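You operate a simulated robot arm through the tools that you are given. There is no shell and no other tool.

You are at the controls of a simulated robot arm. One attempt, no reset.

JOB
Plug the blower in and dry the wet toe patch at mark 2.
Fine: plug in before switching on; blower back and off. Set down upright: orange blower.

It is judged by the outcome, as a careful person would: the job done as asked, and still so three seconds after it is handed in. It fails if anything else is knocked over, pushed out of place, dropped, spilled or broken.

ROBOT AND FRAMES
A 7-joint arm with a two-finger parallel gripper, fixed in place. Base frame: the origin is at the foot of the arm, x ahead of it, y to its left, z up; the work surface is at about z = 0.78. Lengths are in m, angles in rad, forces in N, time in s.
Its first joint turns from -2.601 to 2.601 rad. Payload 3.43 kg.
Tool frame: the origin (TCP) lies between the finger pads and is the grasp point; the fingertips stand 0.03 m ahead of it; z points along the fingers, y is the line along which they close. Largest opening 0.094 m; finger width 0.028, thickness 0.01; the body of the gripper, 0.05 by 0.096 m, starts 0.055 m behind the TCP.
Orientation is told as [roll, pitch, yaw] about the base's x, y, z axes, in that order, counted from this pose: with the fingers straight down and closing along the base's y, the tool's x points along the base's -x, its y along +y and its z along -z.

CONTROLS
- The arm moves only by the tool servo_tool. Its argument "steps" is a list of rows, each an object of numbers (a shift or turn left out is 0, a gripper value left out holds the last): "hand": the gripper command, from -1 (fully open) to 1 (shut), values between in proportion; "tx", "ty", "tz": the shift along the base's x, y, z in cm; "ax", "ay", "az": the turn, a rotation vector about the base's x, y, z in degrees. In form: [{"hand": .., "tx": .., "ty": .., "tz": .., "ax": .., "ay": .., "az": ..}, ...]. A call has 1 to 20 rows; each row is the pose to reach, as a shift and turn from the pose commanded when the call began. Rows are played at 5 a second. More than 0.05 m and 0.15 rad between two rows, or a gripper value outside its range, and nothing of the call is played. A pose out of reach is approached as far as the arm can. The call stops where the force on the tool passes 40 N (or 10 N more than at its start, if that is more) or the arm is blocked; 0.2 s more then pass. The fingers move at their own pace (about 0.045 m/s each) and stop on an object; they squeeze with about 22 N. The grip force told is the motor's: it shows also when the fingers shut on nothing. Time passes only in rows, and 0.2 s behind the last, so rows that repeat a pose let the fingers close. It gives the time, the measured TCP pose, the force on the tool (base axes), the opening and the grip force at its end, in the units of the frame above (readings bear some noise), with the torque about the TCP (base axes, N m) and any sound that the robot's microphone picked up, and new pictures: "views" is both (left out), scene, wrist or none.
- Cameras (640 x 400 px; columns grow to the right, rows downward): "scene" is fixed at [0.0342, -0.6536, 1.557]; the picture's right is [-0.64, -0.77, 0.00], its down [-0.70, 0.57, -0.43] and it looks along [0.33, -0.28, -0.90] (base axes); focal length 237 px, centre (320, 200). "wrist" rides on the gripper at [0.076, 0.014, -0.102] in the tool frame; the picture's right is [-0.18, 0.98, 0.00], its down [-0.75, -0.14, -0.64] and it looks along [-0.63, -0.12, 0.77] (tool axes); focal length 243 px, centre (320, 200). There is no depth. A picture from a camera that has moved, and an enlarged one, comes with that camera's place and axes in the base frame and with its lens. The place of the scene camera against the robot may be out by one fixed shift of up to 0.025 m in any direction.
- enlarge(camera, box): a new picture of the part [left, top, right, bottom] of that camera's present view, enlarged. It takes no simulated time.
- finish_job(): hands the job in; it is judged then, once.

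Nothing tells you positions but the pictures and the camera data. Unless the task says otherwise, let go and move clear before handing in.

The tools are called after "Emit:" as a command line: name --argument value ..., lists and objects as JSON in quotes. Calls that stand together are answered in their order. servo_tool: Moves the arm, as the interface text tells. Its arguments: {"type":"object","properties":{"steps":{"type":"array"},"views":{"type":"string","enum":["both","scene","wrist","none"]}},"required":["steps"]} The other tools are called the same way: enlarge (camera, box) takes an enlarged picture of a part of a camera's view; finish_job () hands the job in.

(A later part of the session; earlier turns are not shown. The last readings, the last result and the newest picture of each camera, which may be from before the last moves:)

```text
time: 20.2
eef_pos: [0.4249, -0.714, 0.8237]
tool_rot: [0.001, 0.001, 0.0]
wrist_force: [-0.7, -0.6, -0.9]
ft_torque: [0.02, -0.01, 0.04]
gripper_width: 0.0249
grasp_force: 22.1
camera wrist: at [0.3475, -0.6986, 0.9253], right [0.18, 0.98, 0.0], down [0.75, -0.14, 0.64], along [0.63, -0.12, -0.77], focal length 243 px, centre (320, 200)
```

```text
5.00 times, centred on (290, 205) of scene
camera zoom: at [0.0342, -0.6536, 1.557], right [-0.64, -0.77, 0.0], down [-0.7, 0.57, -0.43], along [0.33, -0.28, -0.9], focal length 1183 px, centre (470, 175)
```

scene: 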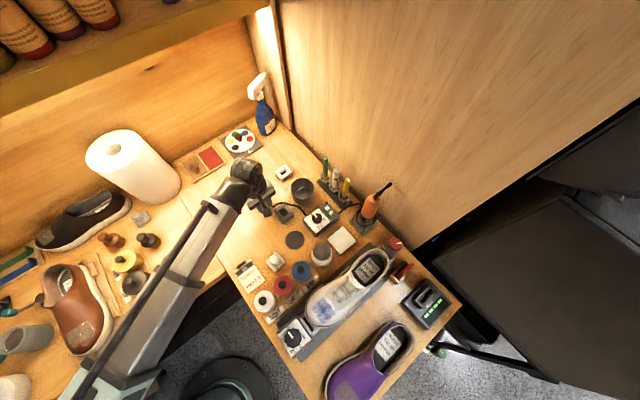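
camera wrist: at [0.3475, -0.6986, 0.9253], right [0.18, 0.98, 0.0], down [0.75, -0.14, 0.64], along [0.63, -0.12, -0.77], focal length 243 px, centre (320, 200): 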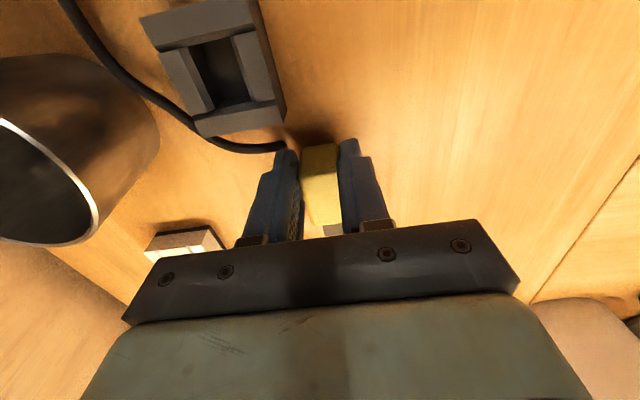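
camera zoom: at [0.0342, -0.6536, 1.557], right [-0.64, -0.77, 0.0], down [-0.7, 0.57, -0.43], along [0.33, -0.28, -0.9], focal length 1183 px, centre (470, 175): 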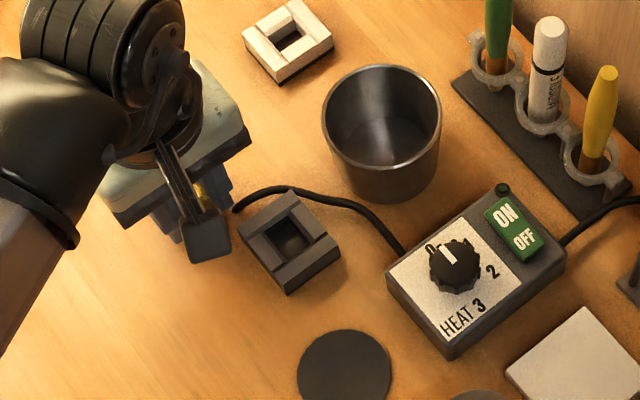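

The plug is set down with its nub along +x. I'll release it, rise, and try the 45° tilt in the air to see that the arm can do it.

Emit:
servo_tool --steps '[{"hand": 1, "tz": -0.15}, {"hand": 0.3, "tz": -0.15}, {"hand": 0.04, "tz": -0.15}, {"hand": 0.04, "tz": -0.15}, {"hand": 0.04, "tz": 2}, {"hand": 0.04, "tz": 5}, {"hand": 0.04, "tz": 8, "tx": -1}, {"hand": 0.04, "tz": 9, "tx": -2}]' --views "both"

Emit:
enlarge --camera "wrist" --box '[220, 60, 420, 240]'

```text
time: 22.0
eef_pos: [0.4053, -0.7129, 0.9126]
tool_rot: [-0.001, -0.002, 0.0]
wrist_force: [-1.0, 0.3, -0.4]
ft_torque: [0.02, 0.0, -0.01]
gripper_width: 0.0452
grasp_force: 0.1
camera wrist: at [0.3282, -0.6987, 1.015], right [0.18, 0.98, 0.0], down [0.75, -0.14, 0.64], along [0.63, -0.12, -0.77], focal length 243 px, centre (320, 200)
```

scene: 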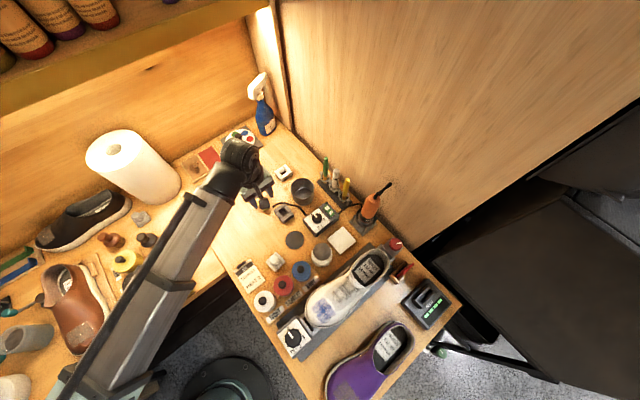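
wrist: 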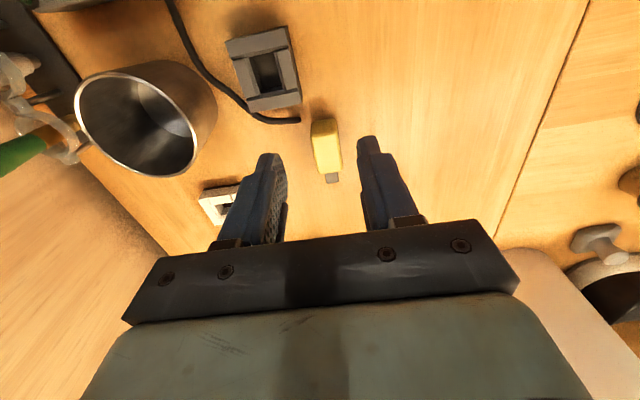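

```text
2.22 times, centred on (320, 150) of wrist
camera zoom: at [0.3282, -0.6987, 1.015], right [0.18, 0.98, 0.0], down [0.75, -0.14, 0.64], along [0.63, -0.12, -0.77], focal length 539 px, centre (320, 311)
```

zoom: 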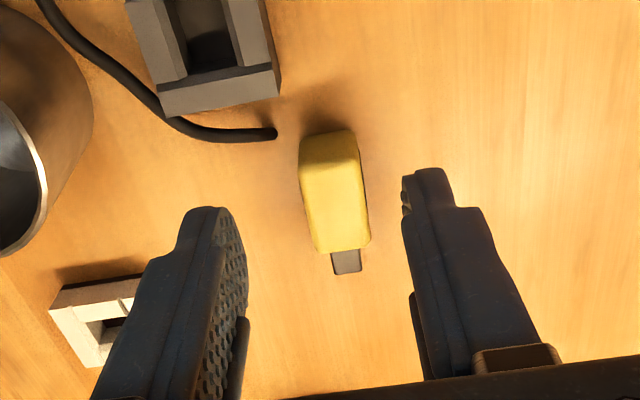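

The plug lies at x 0.421–0.462, y -0.713, with its nub along +x. I'll test the tilt about y in the air, keeping the fingers well above the plug.

Emit:
servo_tool --steps '[{"hand": 0.04, "ay": -7.5}, {"ay": -15}, {"ay": -22.5, "tx": 0.5}, {"ay": -30, "tx": 1}, {"ay": -37.5, "tx": 1}, {"ay": -45, "tx": 1}, {"ay": -45, "tx": 1}]' --views "both"

```text
time: 23.6
eef_pos: [0.4135, -0.7142, 0.9124]
tool_rot: [0.0, -0.786, 0.001]
wrist_force: [0.1, -0.4, 0.8]
ft_torque: [0.01, 0.01, 0.02]
gripper_width: 0.0453
grasp_force: 0.0
camera wrist: at [0.2876, -0.699, 0.9303], right [0.13, 0.98, 0.13], down [0.08, -0.14, 0.99], along [0.99, -0.12, -0.09], focal length 243 px, centre (320, 200)
```

scene: 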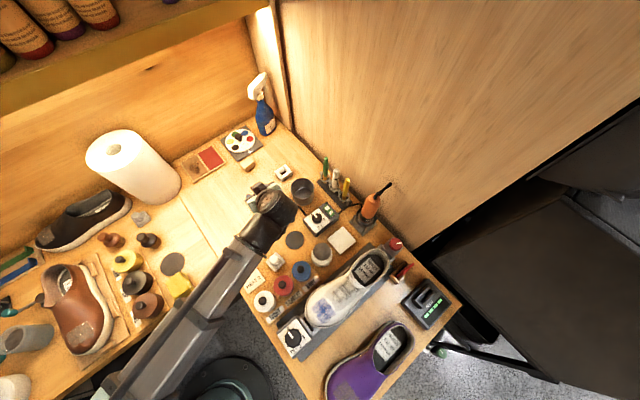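
wrist: 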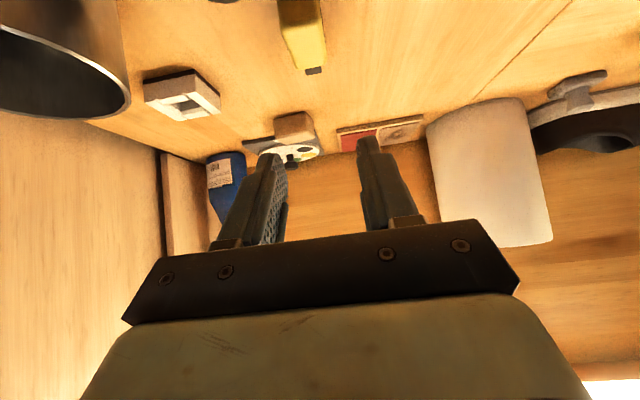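

The -45° tilt works. Before gripping I'll check that the opposite +45° tilt, needed to seat the plug in the holder, is reachable too.

Emit:
servo_tool --steps '[{"hand": 0.04, "ay": 7.5, "tz": 1}, {"ay": 15, "tz": 2}, {"ay": 22.5, "tz": 3}, {"ay": 30, "tz": 3}, {"ay": 37.5, "tz": 3}, {"ay": 45, "tz": 3}, {"ay": 52.5, "tx": -1, "ty": -1, "tz": 3}, {"ay": 60, "tx": -2, "ty": -2, "tz": 3}, {"ay": 67.5, "tx": -2, "ty": -3, "tz": 3}, {"ay": 75, "tx": -2, "ty": -3.5, "tz": 3}, {"ay": 82.5, "tx": -2, "ty": -3.5, "tz": 3}, {"ay": 90, "tx": -2, "ty": -3.5, "tz": 3}, {"ay": 90, "tx": -2, "ty": -3.5, "tz": 3}]' --views "both"

```text
time: 26.4
eef_pos: [0.3907, -0.7546, 0.9326]
tool_rot: [-0.014, 0.781, 0.002]
wrist_force: [-0.2, 0.7, 1.2]
ft_torque: [0.0, 0.02, 0.0]
gripper_width: 0.0453
grasp_force: 0.0
out of reach, approached as far as the arm can: row 12, 13
camera wrist: at [0.4073, -0.7387, 1.0599], right [0.12, 0.98, -0.14], down [0.99, -0.13, -0.07], along [-0.09, -0.13, -0.99], focal length 243 px, centre (320, 200)
```

scene: 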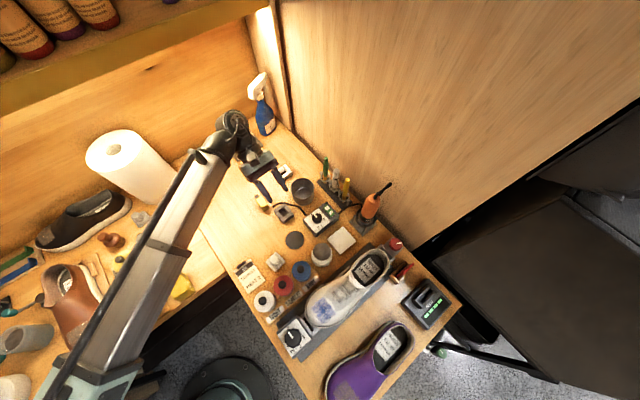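
wrist: 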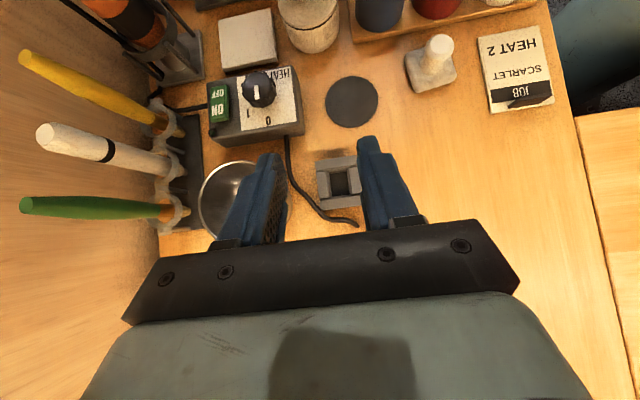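

Both tilts are basically reachable. This near-vertical view is good for measuring the holder and the knob, so I'll enlarge it.

Emit:
enlarge --camera "wrist" --box '[190, 60, 310, 160]'

Emit:
enlarge --camera "wrist" --box '[300, 130, 380, 240]'

Emit:
enlarge --camera "wrist" --box '[60, 0, 220, 120]'

```text
4.00 times, centred on (250, 110) of wrist
camera zoom: at [0.4073, -0.7387, 1.0599], right [0.12, 0.98, -0.14], down [0.99, -0.13, -0.07], along [-0.09, -0.13, -0.99], focal length 970 px, centre (600, 560)
```

zoom: 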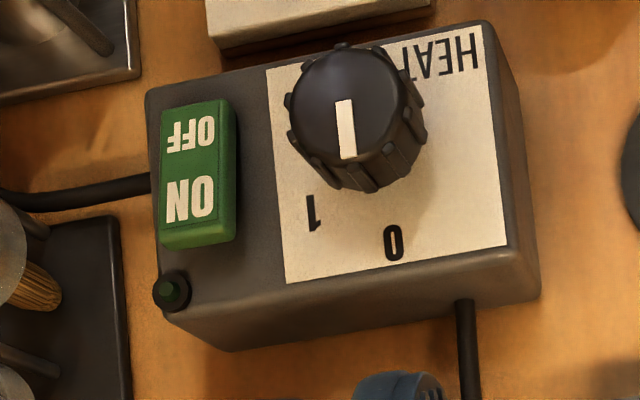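

```text
3.64 times, centred on (340, 185) of wrist
camera zoom: at [0.4073, -0.7387, 1.0599], right [0.12, 0.98, -0.14], down [0.99, -0.13, -0.07], along [-0.09, -0.13, -0.99], focal length 882 px, centre (247, 254)
```

zoom: 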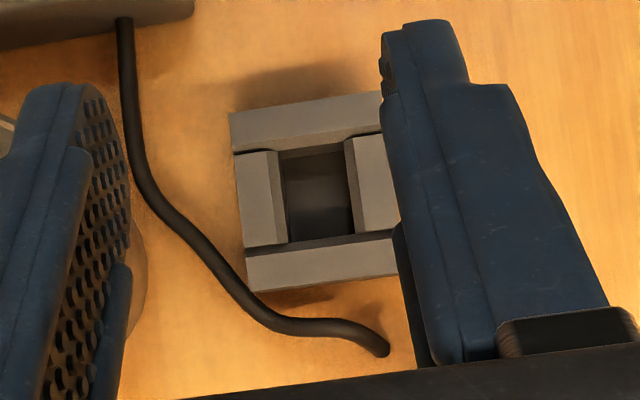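

```text
3.33 times, centred on (140, 60) of wrist
camera zoom: at [0.4073, -0.7387, 1.0599], right [0.12, 0.98, -0.14], down [0.99, -0.13, -0.07], along [-0.09, -0.13, -0.99], focal length 809 px, centre (920, 667)
```

zoom: 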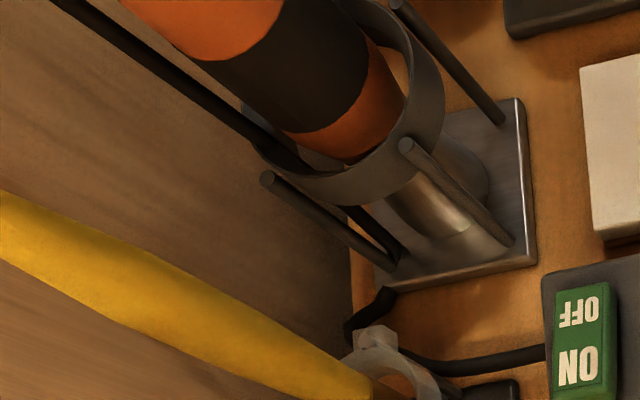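

The cord simply dips through the table surface near the plug, so it is intact and about 0.19 m long. I'll tilt back the other way, to about 50°, and come in above the lying plug to regrip it.

Emit:
servo_tool --steps '[{"hand": 0.04, "ay": -8}, {"ay": -16}, {"ay": -24}, {"ay": -32, "tx": 0.5, "ty": 1}, {"ay": -40, "tx": 1, "ty": 2}, {"ay": -48, "tx": 1, "ty": 3}, {"ay": -56, "tx": 1, "ty": 3.5}, {"ay": -64, "tx": 1, "ty": 4}, {"ay": -72, "tx": 1, "ty": 4}, {"ay": -80, "tx": 1, "ty": 4}, {"ay": -88, "tx": 1, "ty": 4, "tz": -1}, {"ay": -95, "tx": 1, "ty": 4, "tz": -2}, {"ay": -95, "tx": 1, "ty": 4, "tz": -3.5}, {"ay": -95, "tx": 1, "ty": 4, "tz": -3.5}]' --views "both"

Emit:
enlarge --camera "wrist" --box '[220, 0, 420, 160]'

```text
time: 29.4
eef_pos: [0.3989, -0.7161, 0.9007]
tool_rot: [0.0, -0.874, -0.002]
wrist_force: [0.7, 0.4, 0.2]
ft_torque: [0.01, 0.02, -0.02]
gripper_width: 0.045
grasp_force: 0.2
camera wrist: at [0.2706, -0.7009, 0.9075], right [0.12, 0.98, 0.14], down [-0.01, -0.14, 0.99], along [0.99, -0.12, -0.01], focal length 243 px, centre (320, 200)
```

scene: 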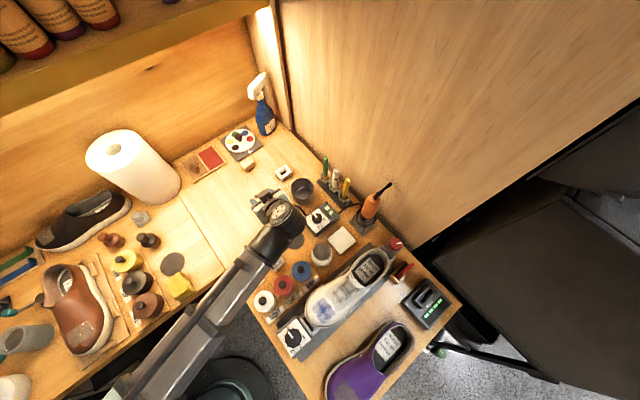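
wrist: 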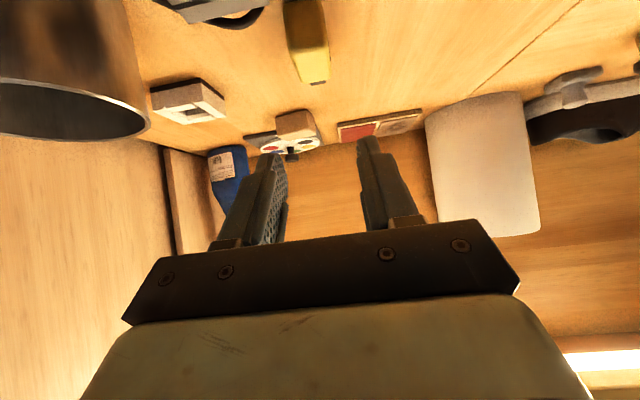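

```text
2.50 times, centred on (320, 80) of wrist
camera zoom: at [0.2706, -0.7009, 0.9075], right [0.12, 0.98, 0.14], down [-0.01, -0.14, 0.99], along [0.99, -0.12, -0.01], focal length 606 px, centre (320, 500)
```

zoom: 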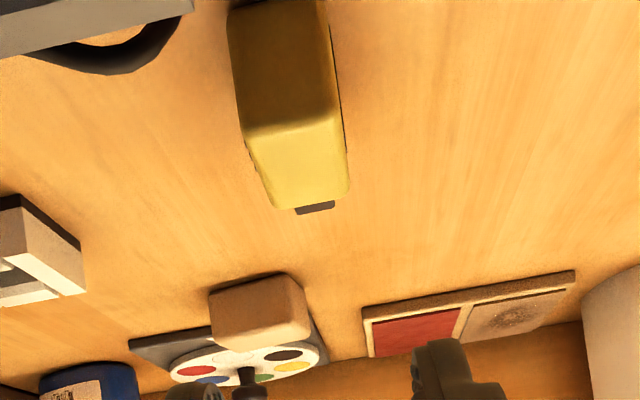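

Tilted 50°, I'm directly behind and above the plug at about (0.425, -0.713). I'll lower the fingers around its rear end.

Emit:
servo_tool --steps '[{"hand": 0.04, "tx": 1, "ty": 0.15, "tz": -2}, {"tx": 2, "ty": 0.3, "tz": -4}, {"tx": 2.7, "ty": 0.3, "tz": -5.5}, {"tx": 2.7, "ty": 0.3, "tz": -7}, {"tx": 2.7, "ty": 0.3, "tz": -8}, {"tx": 2.7, "ty": 0.3, "tz": -8.35}, {"tx": 2.7, "ty": 0.3, "tz": -8.35}]' --views "both"

Emit:
enlarge --camera "wrist" --box '[220, 80, 420, 240]'

Emit:
enlarge --camera "scene" --box '[235, 165, 325, 245]'

```text
time: 31.0
eef_pos: [0.4256, -0.7118, 0.8156]
tool_rot: [-0.001, -0.872, 0.0]
wrist_force: [0.4, 0.3, 0.2]
ft_torque: [0.0, 0.0, 0.03]
gripper_width: 0.0451
grasp_force: 0.0
camera wrist: at [0.2978, -0.6962, 0.8232], right [0.12, 0.98, 0.14], down [-0.01, -0.14, 0.99], along [0.99, -0.12, -0.01], focal length 243 px, centre (320, 200)
```

scene: 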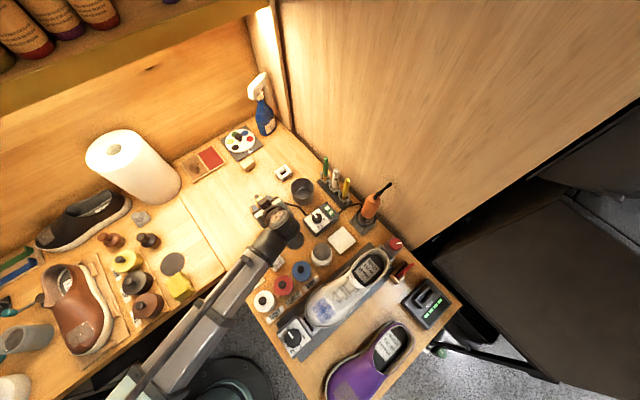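
wrist: 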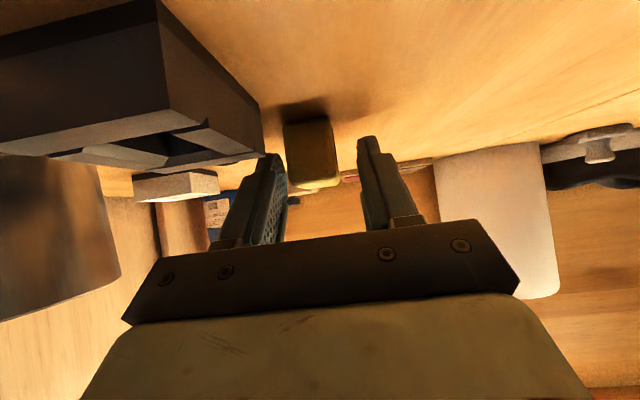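

```text
2.50 times, centred on (320, 160) of wrist
camera zoom: at [0.2978, -0.6962, 0.8232], right [0.12, 0.98, 0.14], down [-0.01, -0.14, 0.99], along [0.99, -0.12, -0.01], focal length 606 px, centre (320, 300)
```

zoom: 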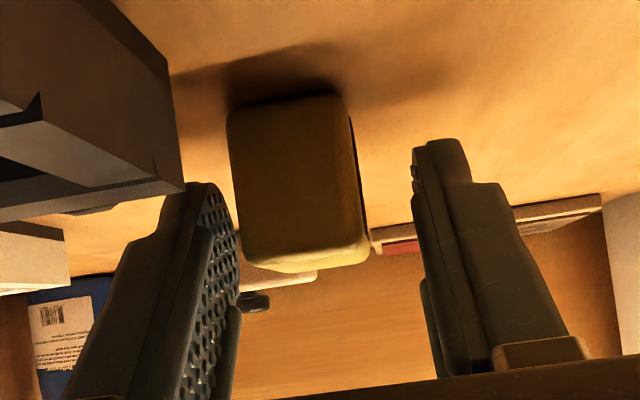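

```text
5.00 times, centred on (280, 205) of scene
camera zoom: at [0.0342, -0.6536, 1.557], right [-0.64, -0.77, 0.0], down [-0.7, 0.57, -0.43], along [0.33, -0.28, -0.9], focal length 1183 px, centre (520, 175)
```

zoom: 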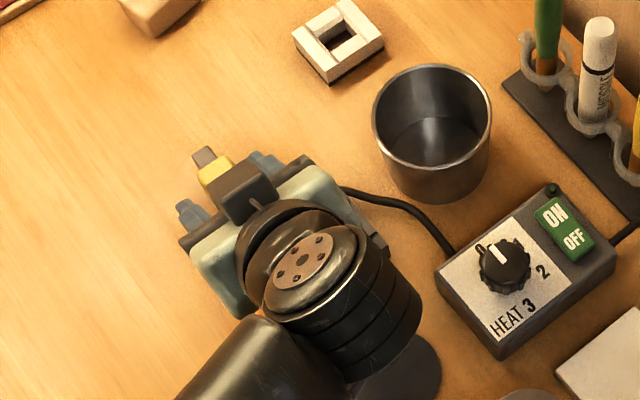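

The fingers straddle the plug and clear the holder. I'll close, then lift slightly.

Emit:
servo_tool --steps '[{"hand": 0.04, "ty": -0.15}, {"hand": 0.4, "ty": -0.15}, {"hand": 1, "ty": -0.15}, {"hand": 1, "ty": -0.15}, {"hand": 1, "ty": -0.15}, {"hand": 1, "ty": -0.15}, {"hand": 1, "ty": -0.15, "tz": 0.7}, {"hand": 1, "ty": -0.15, "tz": 1.6}, {"hand": 1, "ty": -0.15, "tz": 2.5}, {"hand": 1, "ty": -0.15, "tz": 3.5}, {"hand": 1, "ty": -0.15, "tz": 3.5}]' --views "both"

Emit:
enlarge --camera "wrist" --box '[220, 80, 420, 240]'

Emit:
enlarge --camera "scene" --box '[235, 165, 325, 245]'

```text
time: 33.4
eef_pos: [0.4253, -0.7139, 0.8514]
tool_rot: [0.001, -0.872, -0.001]
wrist_force: [-0.4, -0.1, -0.2]
ft_torque: [-0.02, 0.0, -0.03]
gripper_width: 0.0295
grasp_force: 21.9
camera wrist: at [0.2974, -0.6991, 0.8588], right [0.12, 0.98, 0.14], down [-0.01, -0.14, 0.99], along [0.99, -0.12, -0.01], focal length 243 px, centre (320, 200)
```

scene: 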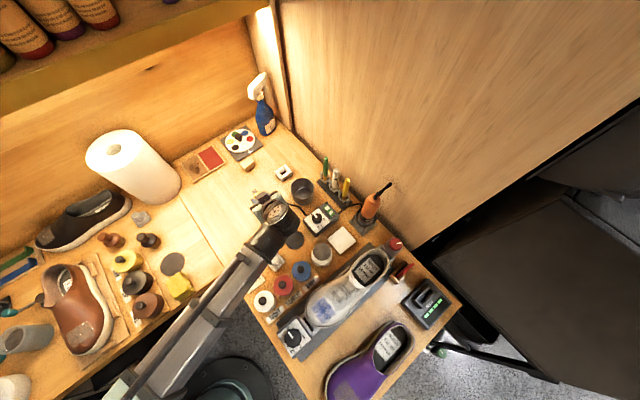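
wrist: 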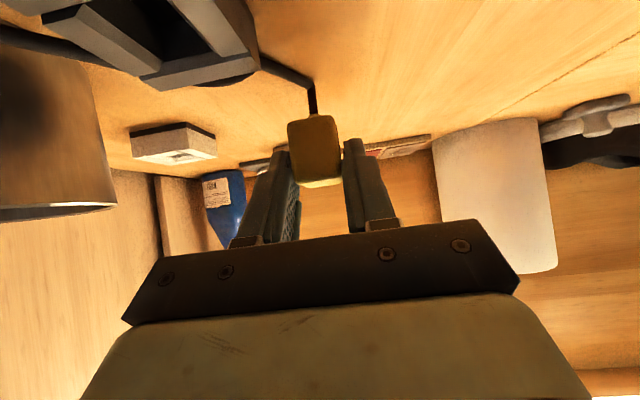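

```text
2.50 times, centred on (320, 160) of wrist
camera zoom: at [0.2974, -0.6991, 0.8588], right [0.12, 0.98, 0.14], down [-0.01, -0.14, 0.99], along [0.99, -0.12, -0.01], focal length 606 px, centre (320, 300)
```

zoom: 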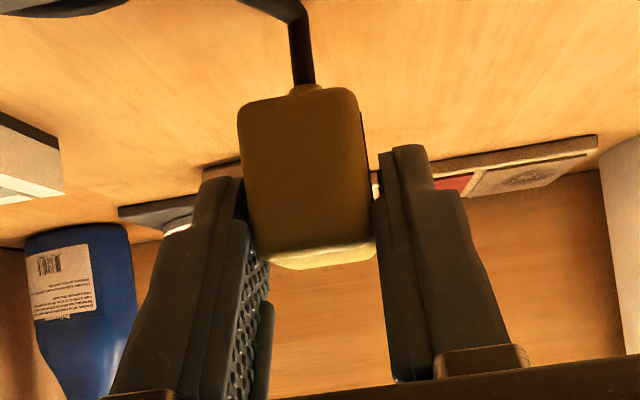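

```text
5.00 times, centred on (280, 205) of scene
camera zoom: at [0.0342, -0.6536, 1.557], right [-0.64, -0.77, 0.0], down [-0.7, 0.57, -0.43], along [0.33, -0.28, -0.9], focal length 1183 px, centre (520, 175)
```

zoom: 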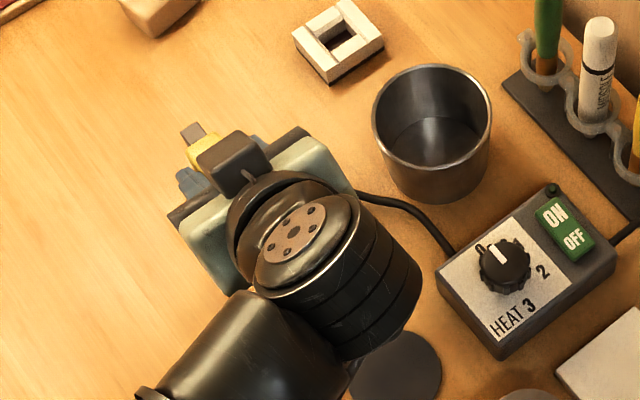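

The plug is gripped and lifted with the cord following. I'll now rotate it nub-down while moving low over the holder.

Emit:
servo_tool --steps '[{"hand": 1, "tz": 1.2, "ay": 5}, {"tx": -0.4, "ty": -0.6, "tz": 2.2, "ay": 12}, {"tx": -0.8, "ty": -1.2, "tz": 2.8, "ay": 19}, {"tx": -1.2, "ty": -1.8, "tz": 3, "ay": 26}, {"tx": -1.6, "ty": -2.2, "tz": 3, "ay": 33}, {"tx": -2, "ty": -2.6, "tz": 3, "ay": 40}, {"tx": -2.4, "ty": -3, "tz": 3, "ay": 47}, {"tx": -2.8, "ty": -3.3, "tz": 3, "ay": 54}, {"tx": -3.1, "ty": -3.5, "tz": 3, "ay": 61}, {"tx": -3.3, "ty": -3.65, "tz": 3, "ay": 68}, {"tx": -3.4, "ty": -3.65, "tz": 3, "ay": 75}, {"tx": -3.4, "ty": -3.65, "tz": 3, "ay": 82}, {"tx": -3.4, "ty": -3.65, "tz": 3, "ay": 90}, {"tx": -3.4, "ty": -3.65, "tz": 3, "ay": 90}]' --views "both"

Emit:
enlarge --camera "wrist" --box '[230, 60, 420, 230]'

Emit:
enlarge --camera "scene" --box '[235, 155, 325, 235]'

```text
time: 36.4
eef_pos: [0.3913, -0.7514, 0.881]
tool_rot: [0.001, 0.699, -0.001]
wrist_force: [-0.4, -0.1, -1.2]
ft_torque: [0.01, -0.02, 0.0]
gripper_width: 0.0294
grasp_force: 21.6
camera wrist: at [0.3992, -0.7356, 1.0088], right [0.14, 0.98, -0.12], down [0.99, -0.14, 0.01], along [-0.01, -0.12, -0.99], focal length 243 px, centre (320, 200)
```

scene: 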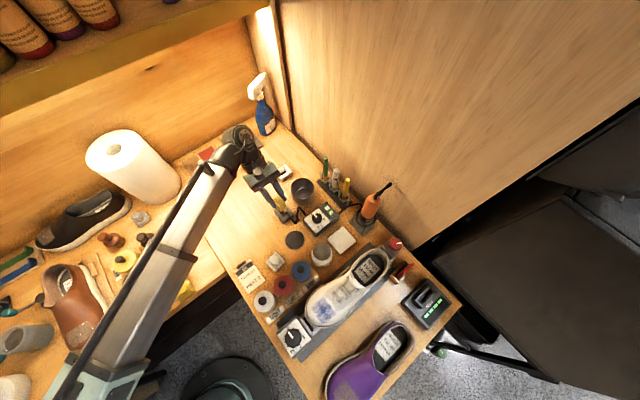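
wrist: 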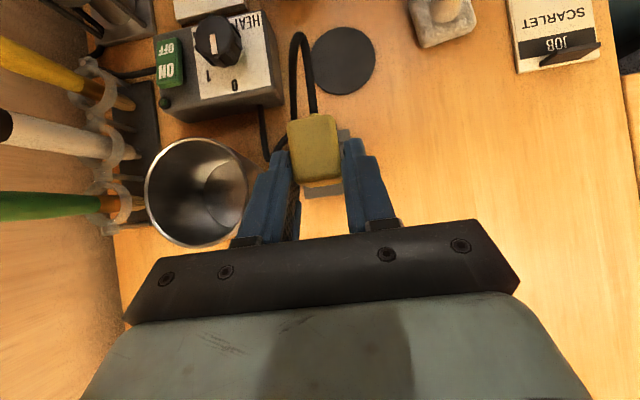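

```text
2.35 times, centred on (325, 145) of wrist
camera zoom: at [0.3992, -0.7356, 1.0088], right [0.14, 0.98, -0.12], down [0.99, -0.14, 0.01], along [-0.01, -0.12, -0.99], focal length 571 px, centre (308, 329)
```

zoom: 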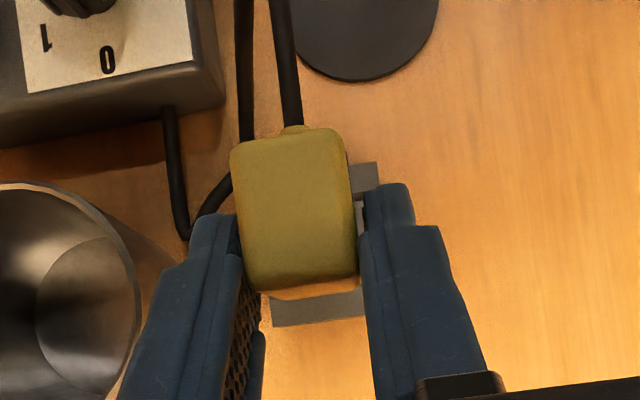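

```text
5.00 times, centred on (280, 195) of scene
camera zoom: at [0.0342, -0.6536, 1.557], right [-0.64, -0.77, 0.0], down [-0.7, 0.57, -0.43], along [0.33, -0.28, -0.9], focal length 1183 px, centre (520, 225)
```

zoom: 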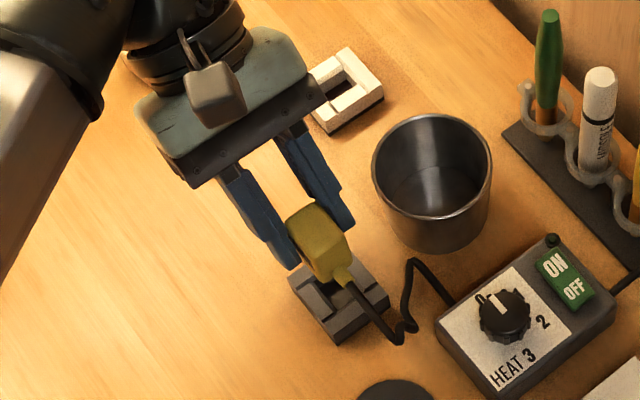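

The plug is upright over the holder with its boot to -x, as it was originally. I'll shift 3 mm, lower partway, check, and then seat it.

Emit:
servo_tool --steps '[{"hand": 1, "tx": -0.35}, {"tx": -0.35, "tz": -1}, {"tx": -0.35, "tz": -2}, {"tx": -0.35, "tz": -2.6}, {"tx": -0.35, "tz": -2.6}]' --views "both"

Emit:
enlarge --camera "wrist" --box '[230, 60, 420, 230]'

Emit:
enlarge --camera "scene" --box '[265, 180, 325, 230]'

```text
time: 37.6
eef_pos: [0.3885, -0.7503, 0.8528]
tool_rot: [0.0, 0.698, 0.001]
wrist_force: [0.3, 0.4, -0.2]
ft_torque: [0.02, -0.01, -0.01]
gripper_width: 0.0298
grasp_force: 21.5
camera wrist: at [0.3959, -0.7351, 0.9809], right [0.14, 0.98, -0.12], down [0.99, -0.14, 0.01], along [-0.01, -0.12, -0.99], focal length 243 px, centre (320, 200)
```

scene: 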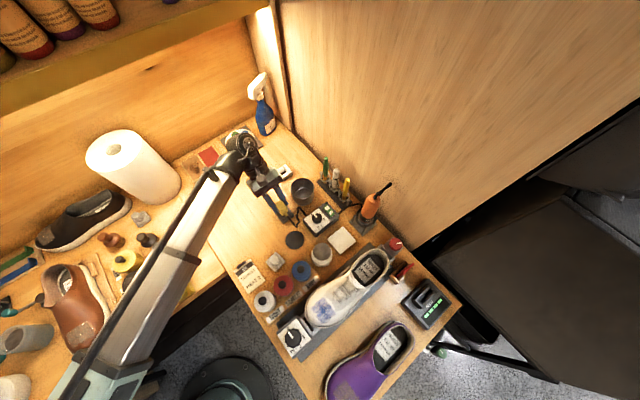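
wrist: 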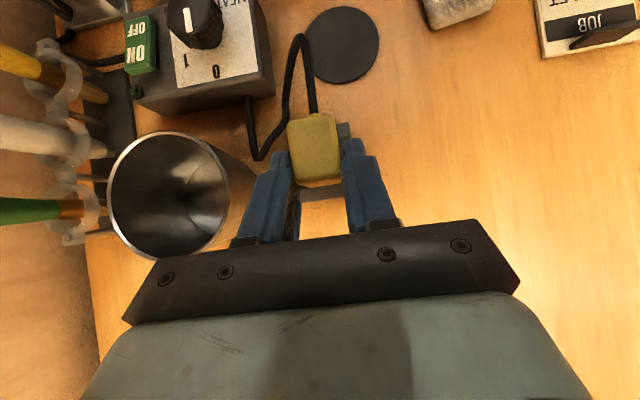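

```text
2.35 times, centred on (325, 145) of wrist
camera zoom: at [0.3959, -0.7351, 0.9809], right [0.14, 0.98, -0.12], down [0.99, -0.14, 0.01], along [-0.01, -0.12, -0.99], focal length 571 px, centre (308, 329)
```

zoom: 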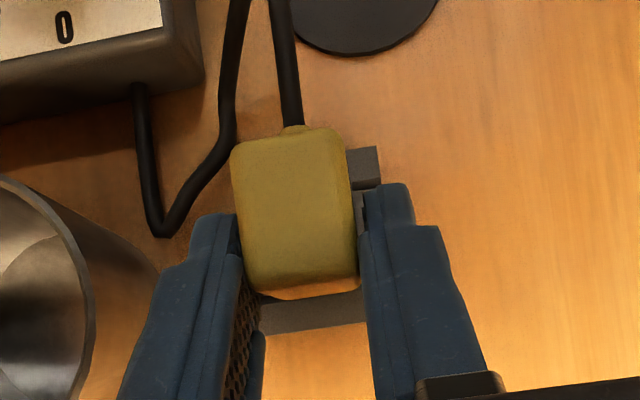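

```text
8.00 times, centred on (295, 205) of scene
camera zoom: at [0.0342, -0.6536, 1.557], right [-0.64, -0.77, 0.0], down [-0.7, 0.57, -0.43], along [0.33, -0.28, -0.9], focal length 1893 px, centre (520, 160)
```

zoom: 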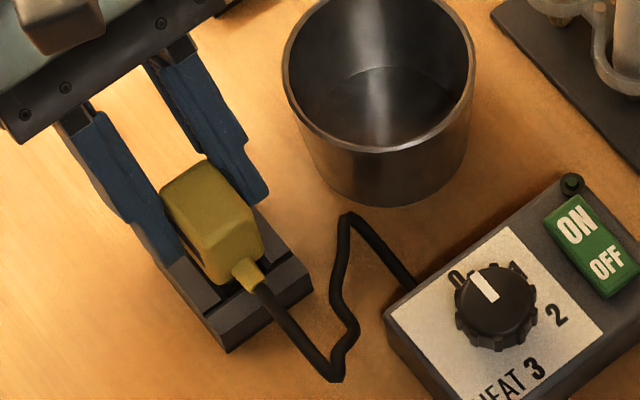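

The nub is right at the holder mouth. I'll lower it the rest of the way gently.

Emit:
servo_tool --steps '[{"hand": 1, "tz": -0.4}, {"tz": -0.8}, {"tz": -1.2}, {"tz": -1.5}, {"tz": -1.7}, {"tz": -1.7}]' --views "both"

Emit:
enlarge --camera "wrist" --box '[230, 60, 420, 230]'

Emit:
enlarge --camera "scene" --box '[265, 180, 325, 230]'

```text
time: 39.0
eef_pos: [0.3895, -0.7511, 0.8401]
tool_rot: [-0.001, 0.698, -0.001]
wrist_force: [2.3, -2.4, 14.1]
ft_torque: [0.04, 0.03, 0.07]
gripper_width: 0.0294
grasp_force: 21.8
camera wrist: at [0.3954, -0.7354, 0.967], right [0.14, 0.98, -0.12], down [0.99, -0.14, 0.01], along [-0.01, -0.12, -0.99], focal length 243 px, centre (320, 200)
```

scene: 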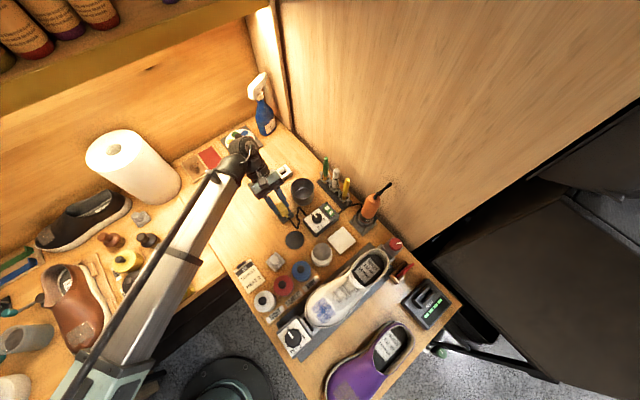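
wrist: 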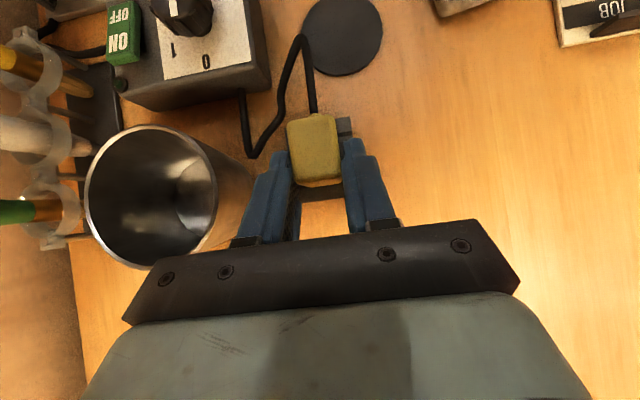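

```text
2.35 times, centred on (325, 145) of wrist
camera zoom: at [0.3954, -0.7354, 0.967], right [0.14, 0.98, -0.12], down [0.99, -0.14, 0.01], along [-0.01, -0.12, -0.99], focal length 571 px, centre (308, 329)
```

zoom: 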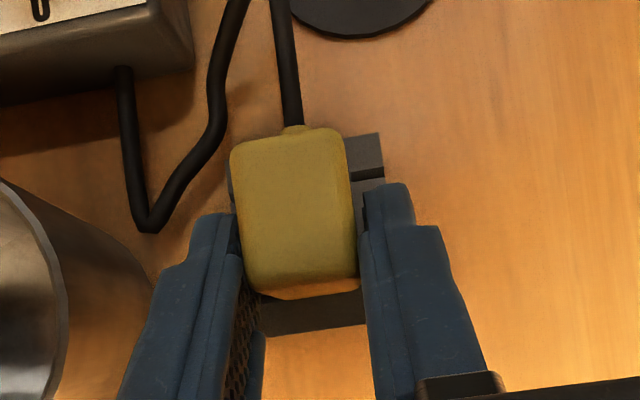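

```text
8.00 times, centred on (295, 205) of scene
camera zoom: at [0.0342, -0.6536, 1.557], right [-0.64, -0.77, 0.0], down [-0.7, 0.57, -0.43], along [0.33, -0.28, -0.9], focal length 1893 px, centre (520, 160)
```

zoom: 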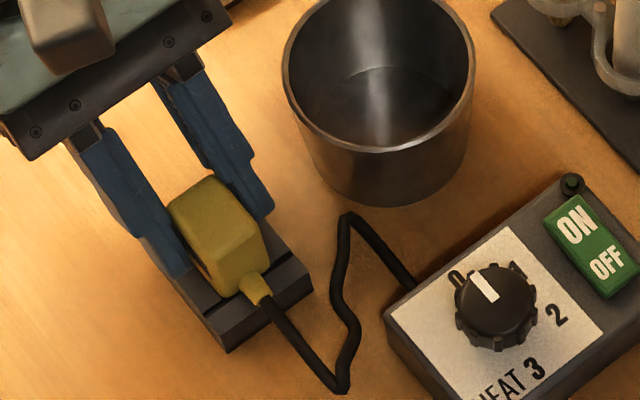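

The force rose to 14 N, so the plug appears seated or nearly so, centred on the holder. I'll release it and check how it stands.

Emit:
servo_tool --steps '[{"hand": 1, "tz": 0.2}, {"hand": 0.6, "tz": 0.2}, {"hand": 0.3, "tz": 0.2}, {"hand": 0.15, "tz": 0.2}, {"hand": 0.1, "tz": 0.2}, {"hand": 0.1, "tz": 0.2}]' --views "wrist"

Emit:
enlarge --camera "wrist" --box '[230, 60, 420, 230]'

Emit:
enlarge --camera "scene" --box '[265, 180, 325, 230]'

```text
time: 40.4
eef_pos: [0.3894, -0.7511, 0.8408]
tool_rot: [0.002, 0.698, 0.0]
wrist_force: [-1.3, 0.3, -0.1]
ft_torque: [0.03, -0.01, 0.0]
gripper_width: 0.0424
grasp_force: 0.0
camera wrist: at [0.3959, -0.7355, 0.968], right [0.14, 0.98, -0.12], down [0.99, -0.14, 0.01], along [-0.01, -0.12, -0.99], focal length 243 px, centre (320, 200)
```

wrist: 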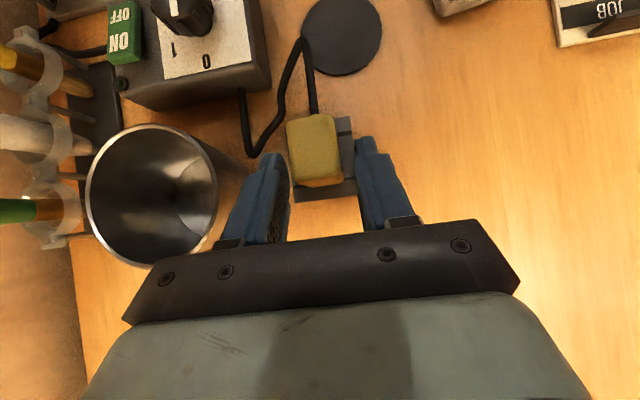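

```text
2.35 times, centred on (325, 145) of wrist
camera zoom: at [0.3959, -0.7355, 0.968], right [0.14, 0.98, -0.12], down [0.99, -0.14, 0.01], along [-0.01, -0.12, -0.99], focal length 571 px, centre (308, 329)
```

zoom: 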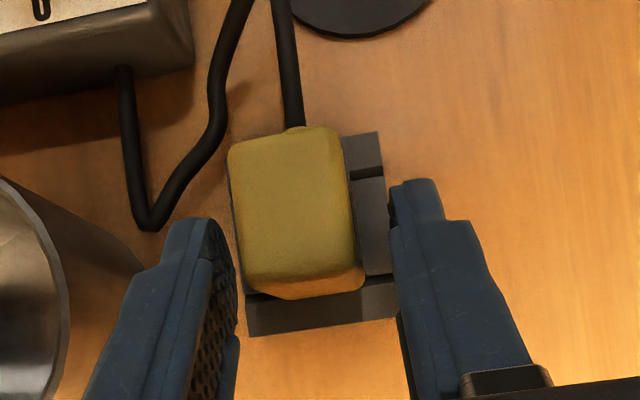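

```text
8.00 times, centred on (295, 205) of scene
camera zoom: at [0.0342, -0.6536, 1.557], right [-0.64, -0.77, 0.0], down [-0.7, 0.57, -0.43], along [0.33, -0.28, -0.9], focal length 1893 px, centre (520, 160)
```

zoom: 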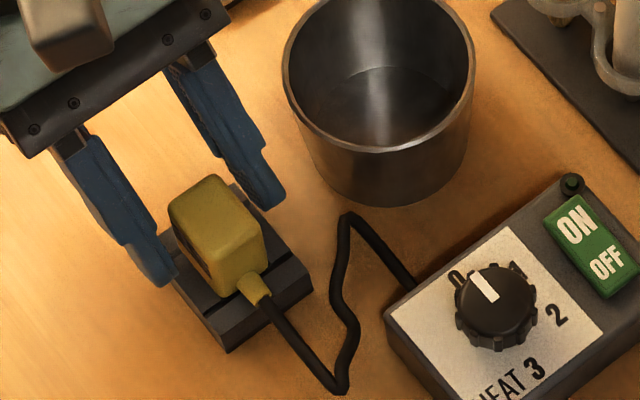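

The plug stands in its holder again. I'll withdraw along the finger direction and return to straight-down.

Emit:
servo_tool --steps '[{"hand": 0.1, "tx": 1.3, "tz": 1.5}, {"hand": 0.0, "tx": 2.6, "tz": 3.1}, {"tx": 3.9, "tz": 4.6}, {"tx": 4.5, "tz": 6.2, "ay": -4}, {"tx": 4, "tz": 7, "ay": -12}, {"tx": 3, "tz": 7, "ay": -20}, {"tx": 1, "tz": 7, "ay": -28}, {"tx": -1, "tz": 7, "ay": -36}, {"tx": -2, "tz": 7, "ay": -40}, {"tx": -2, "tz": 7, "ay": -40}]' --views "both"

Emit:
enlarge --camera "wrist" --box '[250, 60, 390, 200]'

Emit:
enlarge --camera "scene" --box '[255, 160, 335, 230]'

```text
time: 42.6
eef_pos: [0.3681, -0.7518, 0.9121]
tool_rot: [-0.001, -0.002, 0.001]
wrist_force: [-0.2, -0.2, -0.4]
ft_torque: [-0.02, 0.02, 0.03]
gripper_width: 0.0469
grasp_force: 0.0
camera wrist: at [0.2914, -0.7368, 1.0136], right [0.18, 0.98, 0.0], down [0.75, -0.14, 0.64], along [0.63, -0.12, -0.77], focal length 243 px, centre (320, 200)
```

scene: 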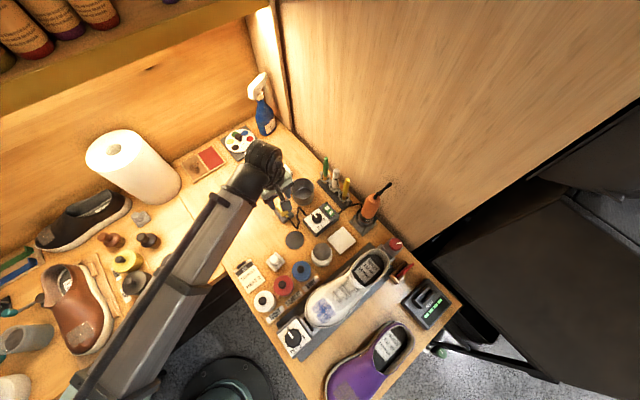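
wrist: 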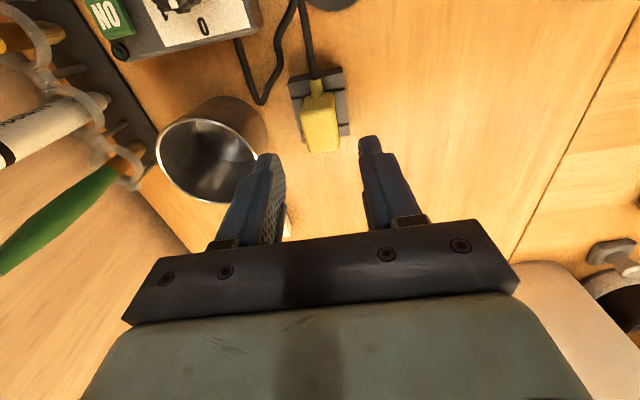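

```text
2.86 times, centred on (320, 130) of wrist
camera zoom: at [0.2914, -0.7368, 1.0136], right [0.18, 0.98, 0.0], down [0.75, -0.14, 0.64], along [0.63, -0.12, -0.77], focal length 693 px, centre (320, 400)
```

zoom: 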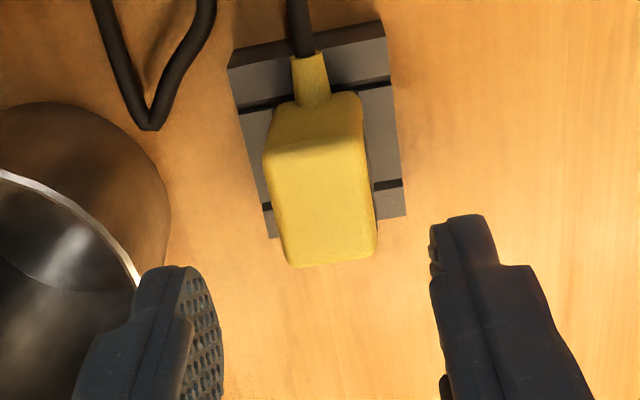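

```text
5.71 times, centred on (295, 195) of scene
camera zoom: at [0.0342, -0.6536, 1.557], right [-0.64, -0.77, 0.0], down [-0.7, 0.57, -0.43], along [0.33, -0.28, -0.9], focal length 1352 px, centre (463, 229)
```

zoom: 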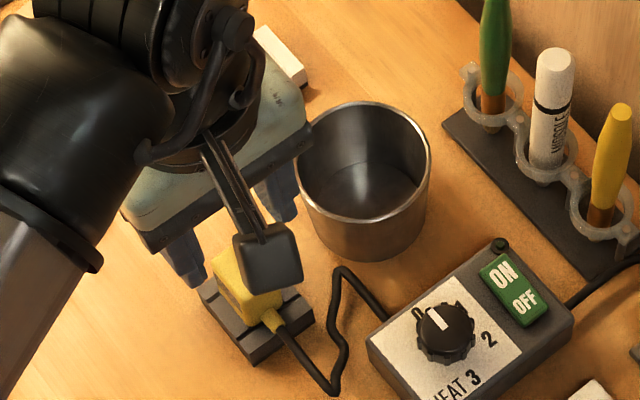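

The plug is back in its holder as at the start. Before gripping again I'll check empty-handed that the arm reaches the socket, turned and low, and get a precise look at it.

Emit:
servo_tool --steps '[{"hand": 0.0, "tx": 1, "ty": -0.5, "az": -7}, {"tx": 2, "ty": -1, "az": -14}, {"tx": 3.2, "ty": -1.5, "az": -21}, {"tx": 4.4, "ty": -2, "az": -28}, {"tx": 5.6, "ty": -3, "az": -35}, {"tx": 6.8, "ty": -4, "az": -42}, {"tx": 8, "ty": -5, "az": -49}, {"tx": 9.2, "ty": -6, "az": -56}, {"tx": 10.4, "ty": -7, "az": -63}, {"tx": 11.6, "ty": -8, "az": -70}, {"tx": 12.6, "ty": -8.8, "az": -78, "tz": -1}, {"tx": 13.2, "ty": -9.3, "az": -85, "tz": -2}, {"tx": 13.2, "ty": -9.3, "az": -85, "tz": -4}, {"tx": 13.2, "ty": -9.3, "az": -85, "tz": -5}, {"tx": 13.2, "ty": -9.3, "az": -85, "tz": -5}]' --views "both"

Emit:
enlarge --camera "wrist" --box '[250, 60, 390, 220]'

```text
time: 45.8
eef_pos: [0.501, -0.8435, 0.8588]
tool_rot: [0.001, 0.0, -1.483]
wrist_force: [-0.9, 0.2, -0.8]
ft_torque: [-0.01, 0.03, 0.01]
gripper_width: 0.0468
grasp_force: 0.0
camera wrist: at [0.5091, -0.7649, 0.9608], right [1.0, -0.1, 0.0], down [-0.08, -0.76, 0.64], along [-0.06, -0.64, -0.77], focal length 243 px, centre (320, 200)
```

scene: 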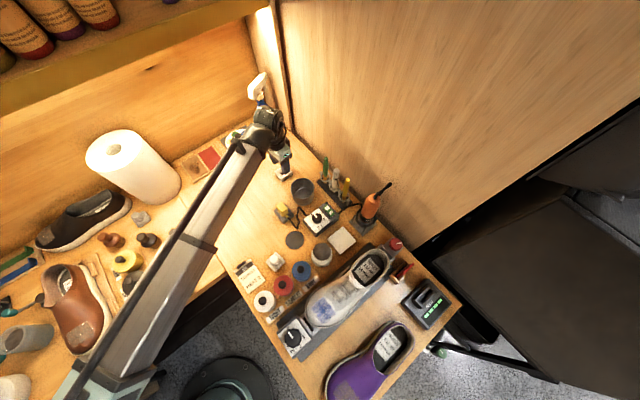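
wrist: 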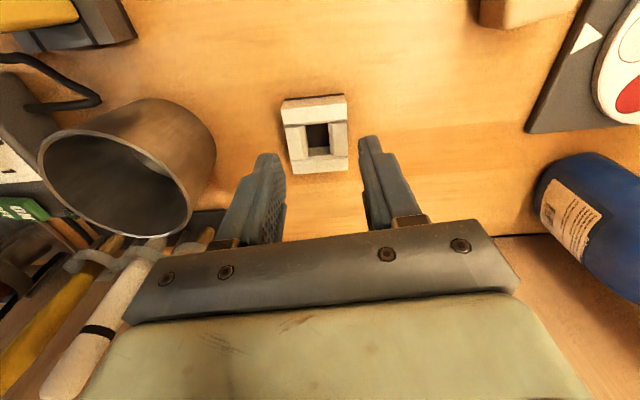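

```text
2.50 times, centred on (320, 140) of wrist
camera zoom: at [0.5091, -0.7649, 0.9608], right [1.0, -0.1, 0.0], down [-0.08, -0.76, 0.64], along [-0.06, -0.64, -0.77], focal length 606 px, centre (320, 350)
```

zoom: 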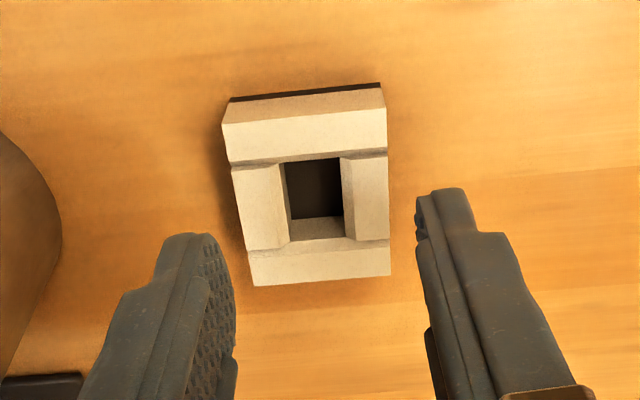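

The arm reaches the socket, whose hole centre is about (0.500, -0.843) with its long side along y. I'll go back and grip the plug from above.

Emit:
servo_tool --steps '[{"hand": 0.0, "tz": 2}, {"tz": 4, "az": 5}, {"tx": -1.2, "ty": 1, "tz": 5, "az": 13}, {"tx": -2.4, "ty": 2, "tz": 5, "az": 21}, {"tx": -3.6, "ty": 3, "tz": 5, "az": 29}, {"tx": -4.8, "ty": 4, "tz": 5, "az": 37}, {"tx": -6, "ty": 5, "tz": 5, "az": 45}, {"tx": -7.2, "ty": 6, "tz": 5, "az": 53}, {"tx": -8.4, "ty": 7, "tz": 5, "az": 61}, {"tx": -9.8, "ty": 8, "tz": 5, "az": 69}, {"tx": -11.5, "ty": 9, "tz": 5, "az": 77}, {"tx": -13.25, "ty": 9.35, "tz": 5, "az": 85}, {"tx": -13.25, "ty": 9.35, "tz": 3.5, "az": 85}, {"tx": -13.25, "ty": 9.35, "tz": 1.5, "az": 85}, {"tx": -13.25, "ty": 9.35, "tz": 0, "az": 85}, {"tx": -13.25, "ty": 9.35, "tz": 0, "az": 85}]' --views "wrist"

Emit:
enlarge --camera "wrist" --box '[250, 60, 390, 220]'

```text
time: 49.2
eef_pos: [0.3683, -0.7494, 0.858]
tool_rot: [0.0, 0.0, 0.0]
wrist_force: [0.3, -0.9, 0.6]
ft_torque: [0.02, -0.03, 0.01]
gripper_width: 0.0468
grasp_force: 0.0
camera wrist: at [0.2923, -0.7337, 0.9602], right [0.18, 0.98, 0.0], down [0.75, -0.14, 0.64], along [0.63, -0.12, -0.77], focal length 243 px, centre (320, 200)
```

wrist: 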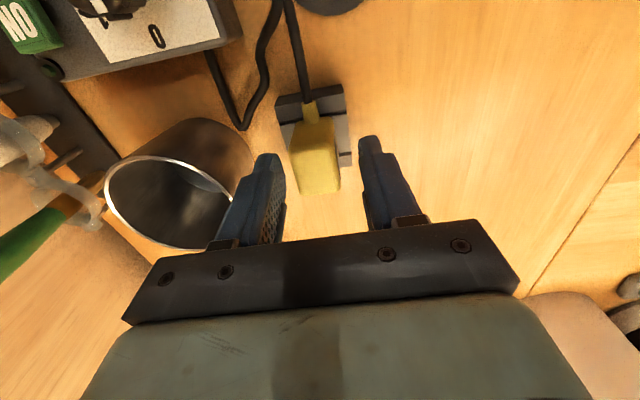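

```text
2.50 times, centred on (320, 140) of wrist
camera zoom: at [0.2923, -0.7337, 0.9602], right [0.18, 0.98, 0.0], down [0.75, -0.14, 0.64], along [0.63, -0.12, -0.77], focal length 606 px, centre (320, 350)
```

zoom: 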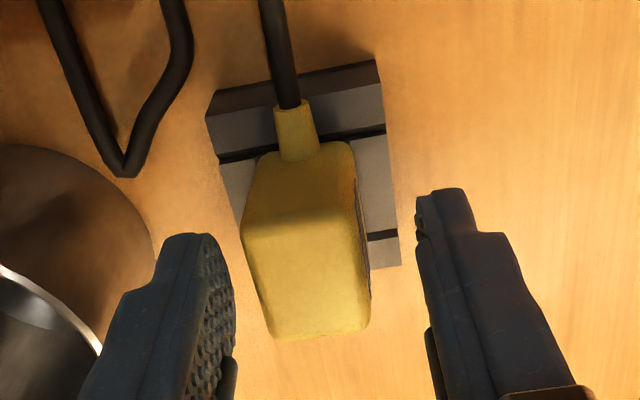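

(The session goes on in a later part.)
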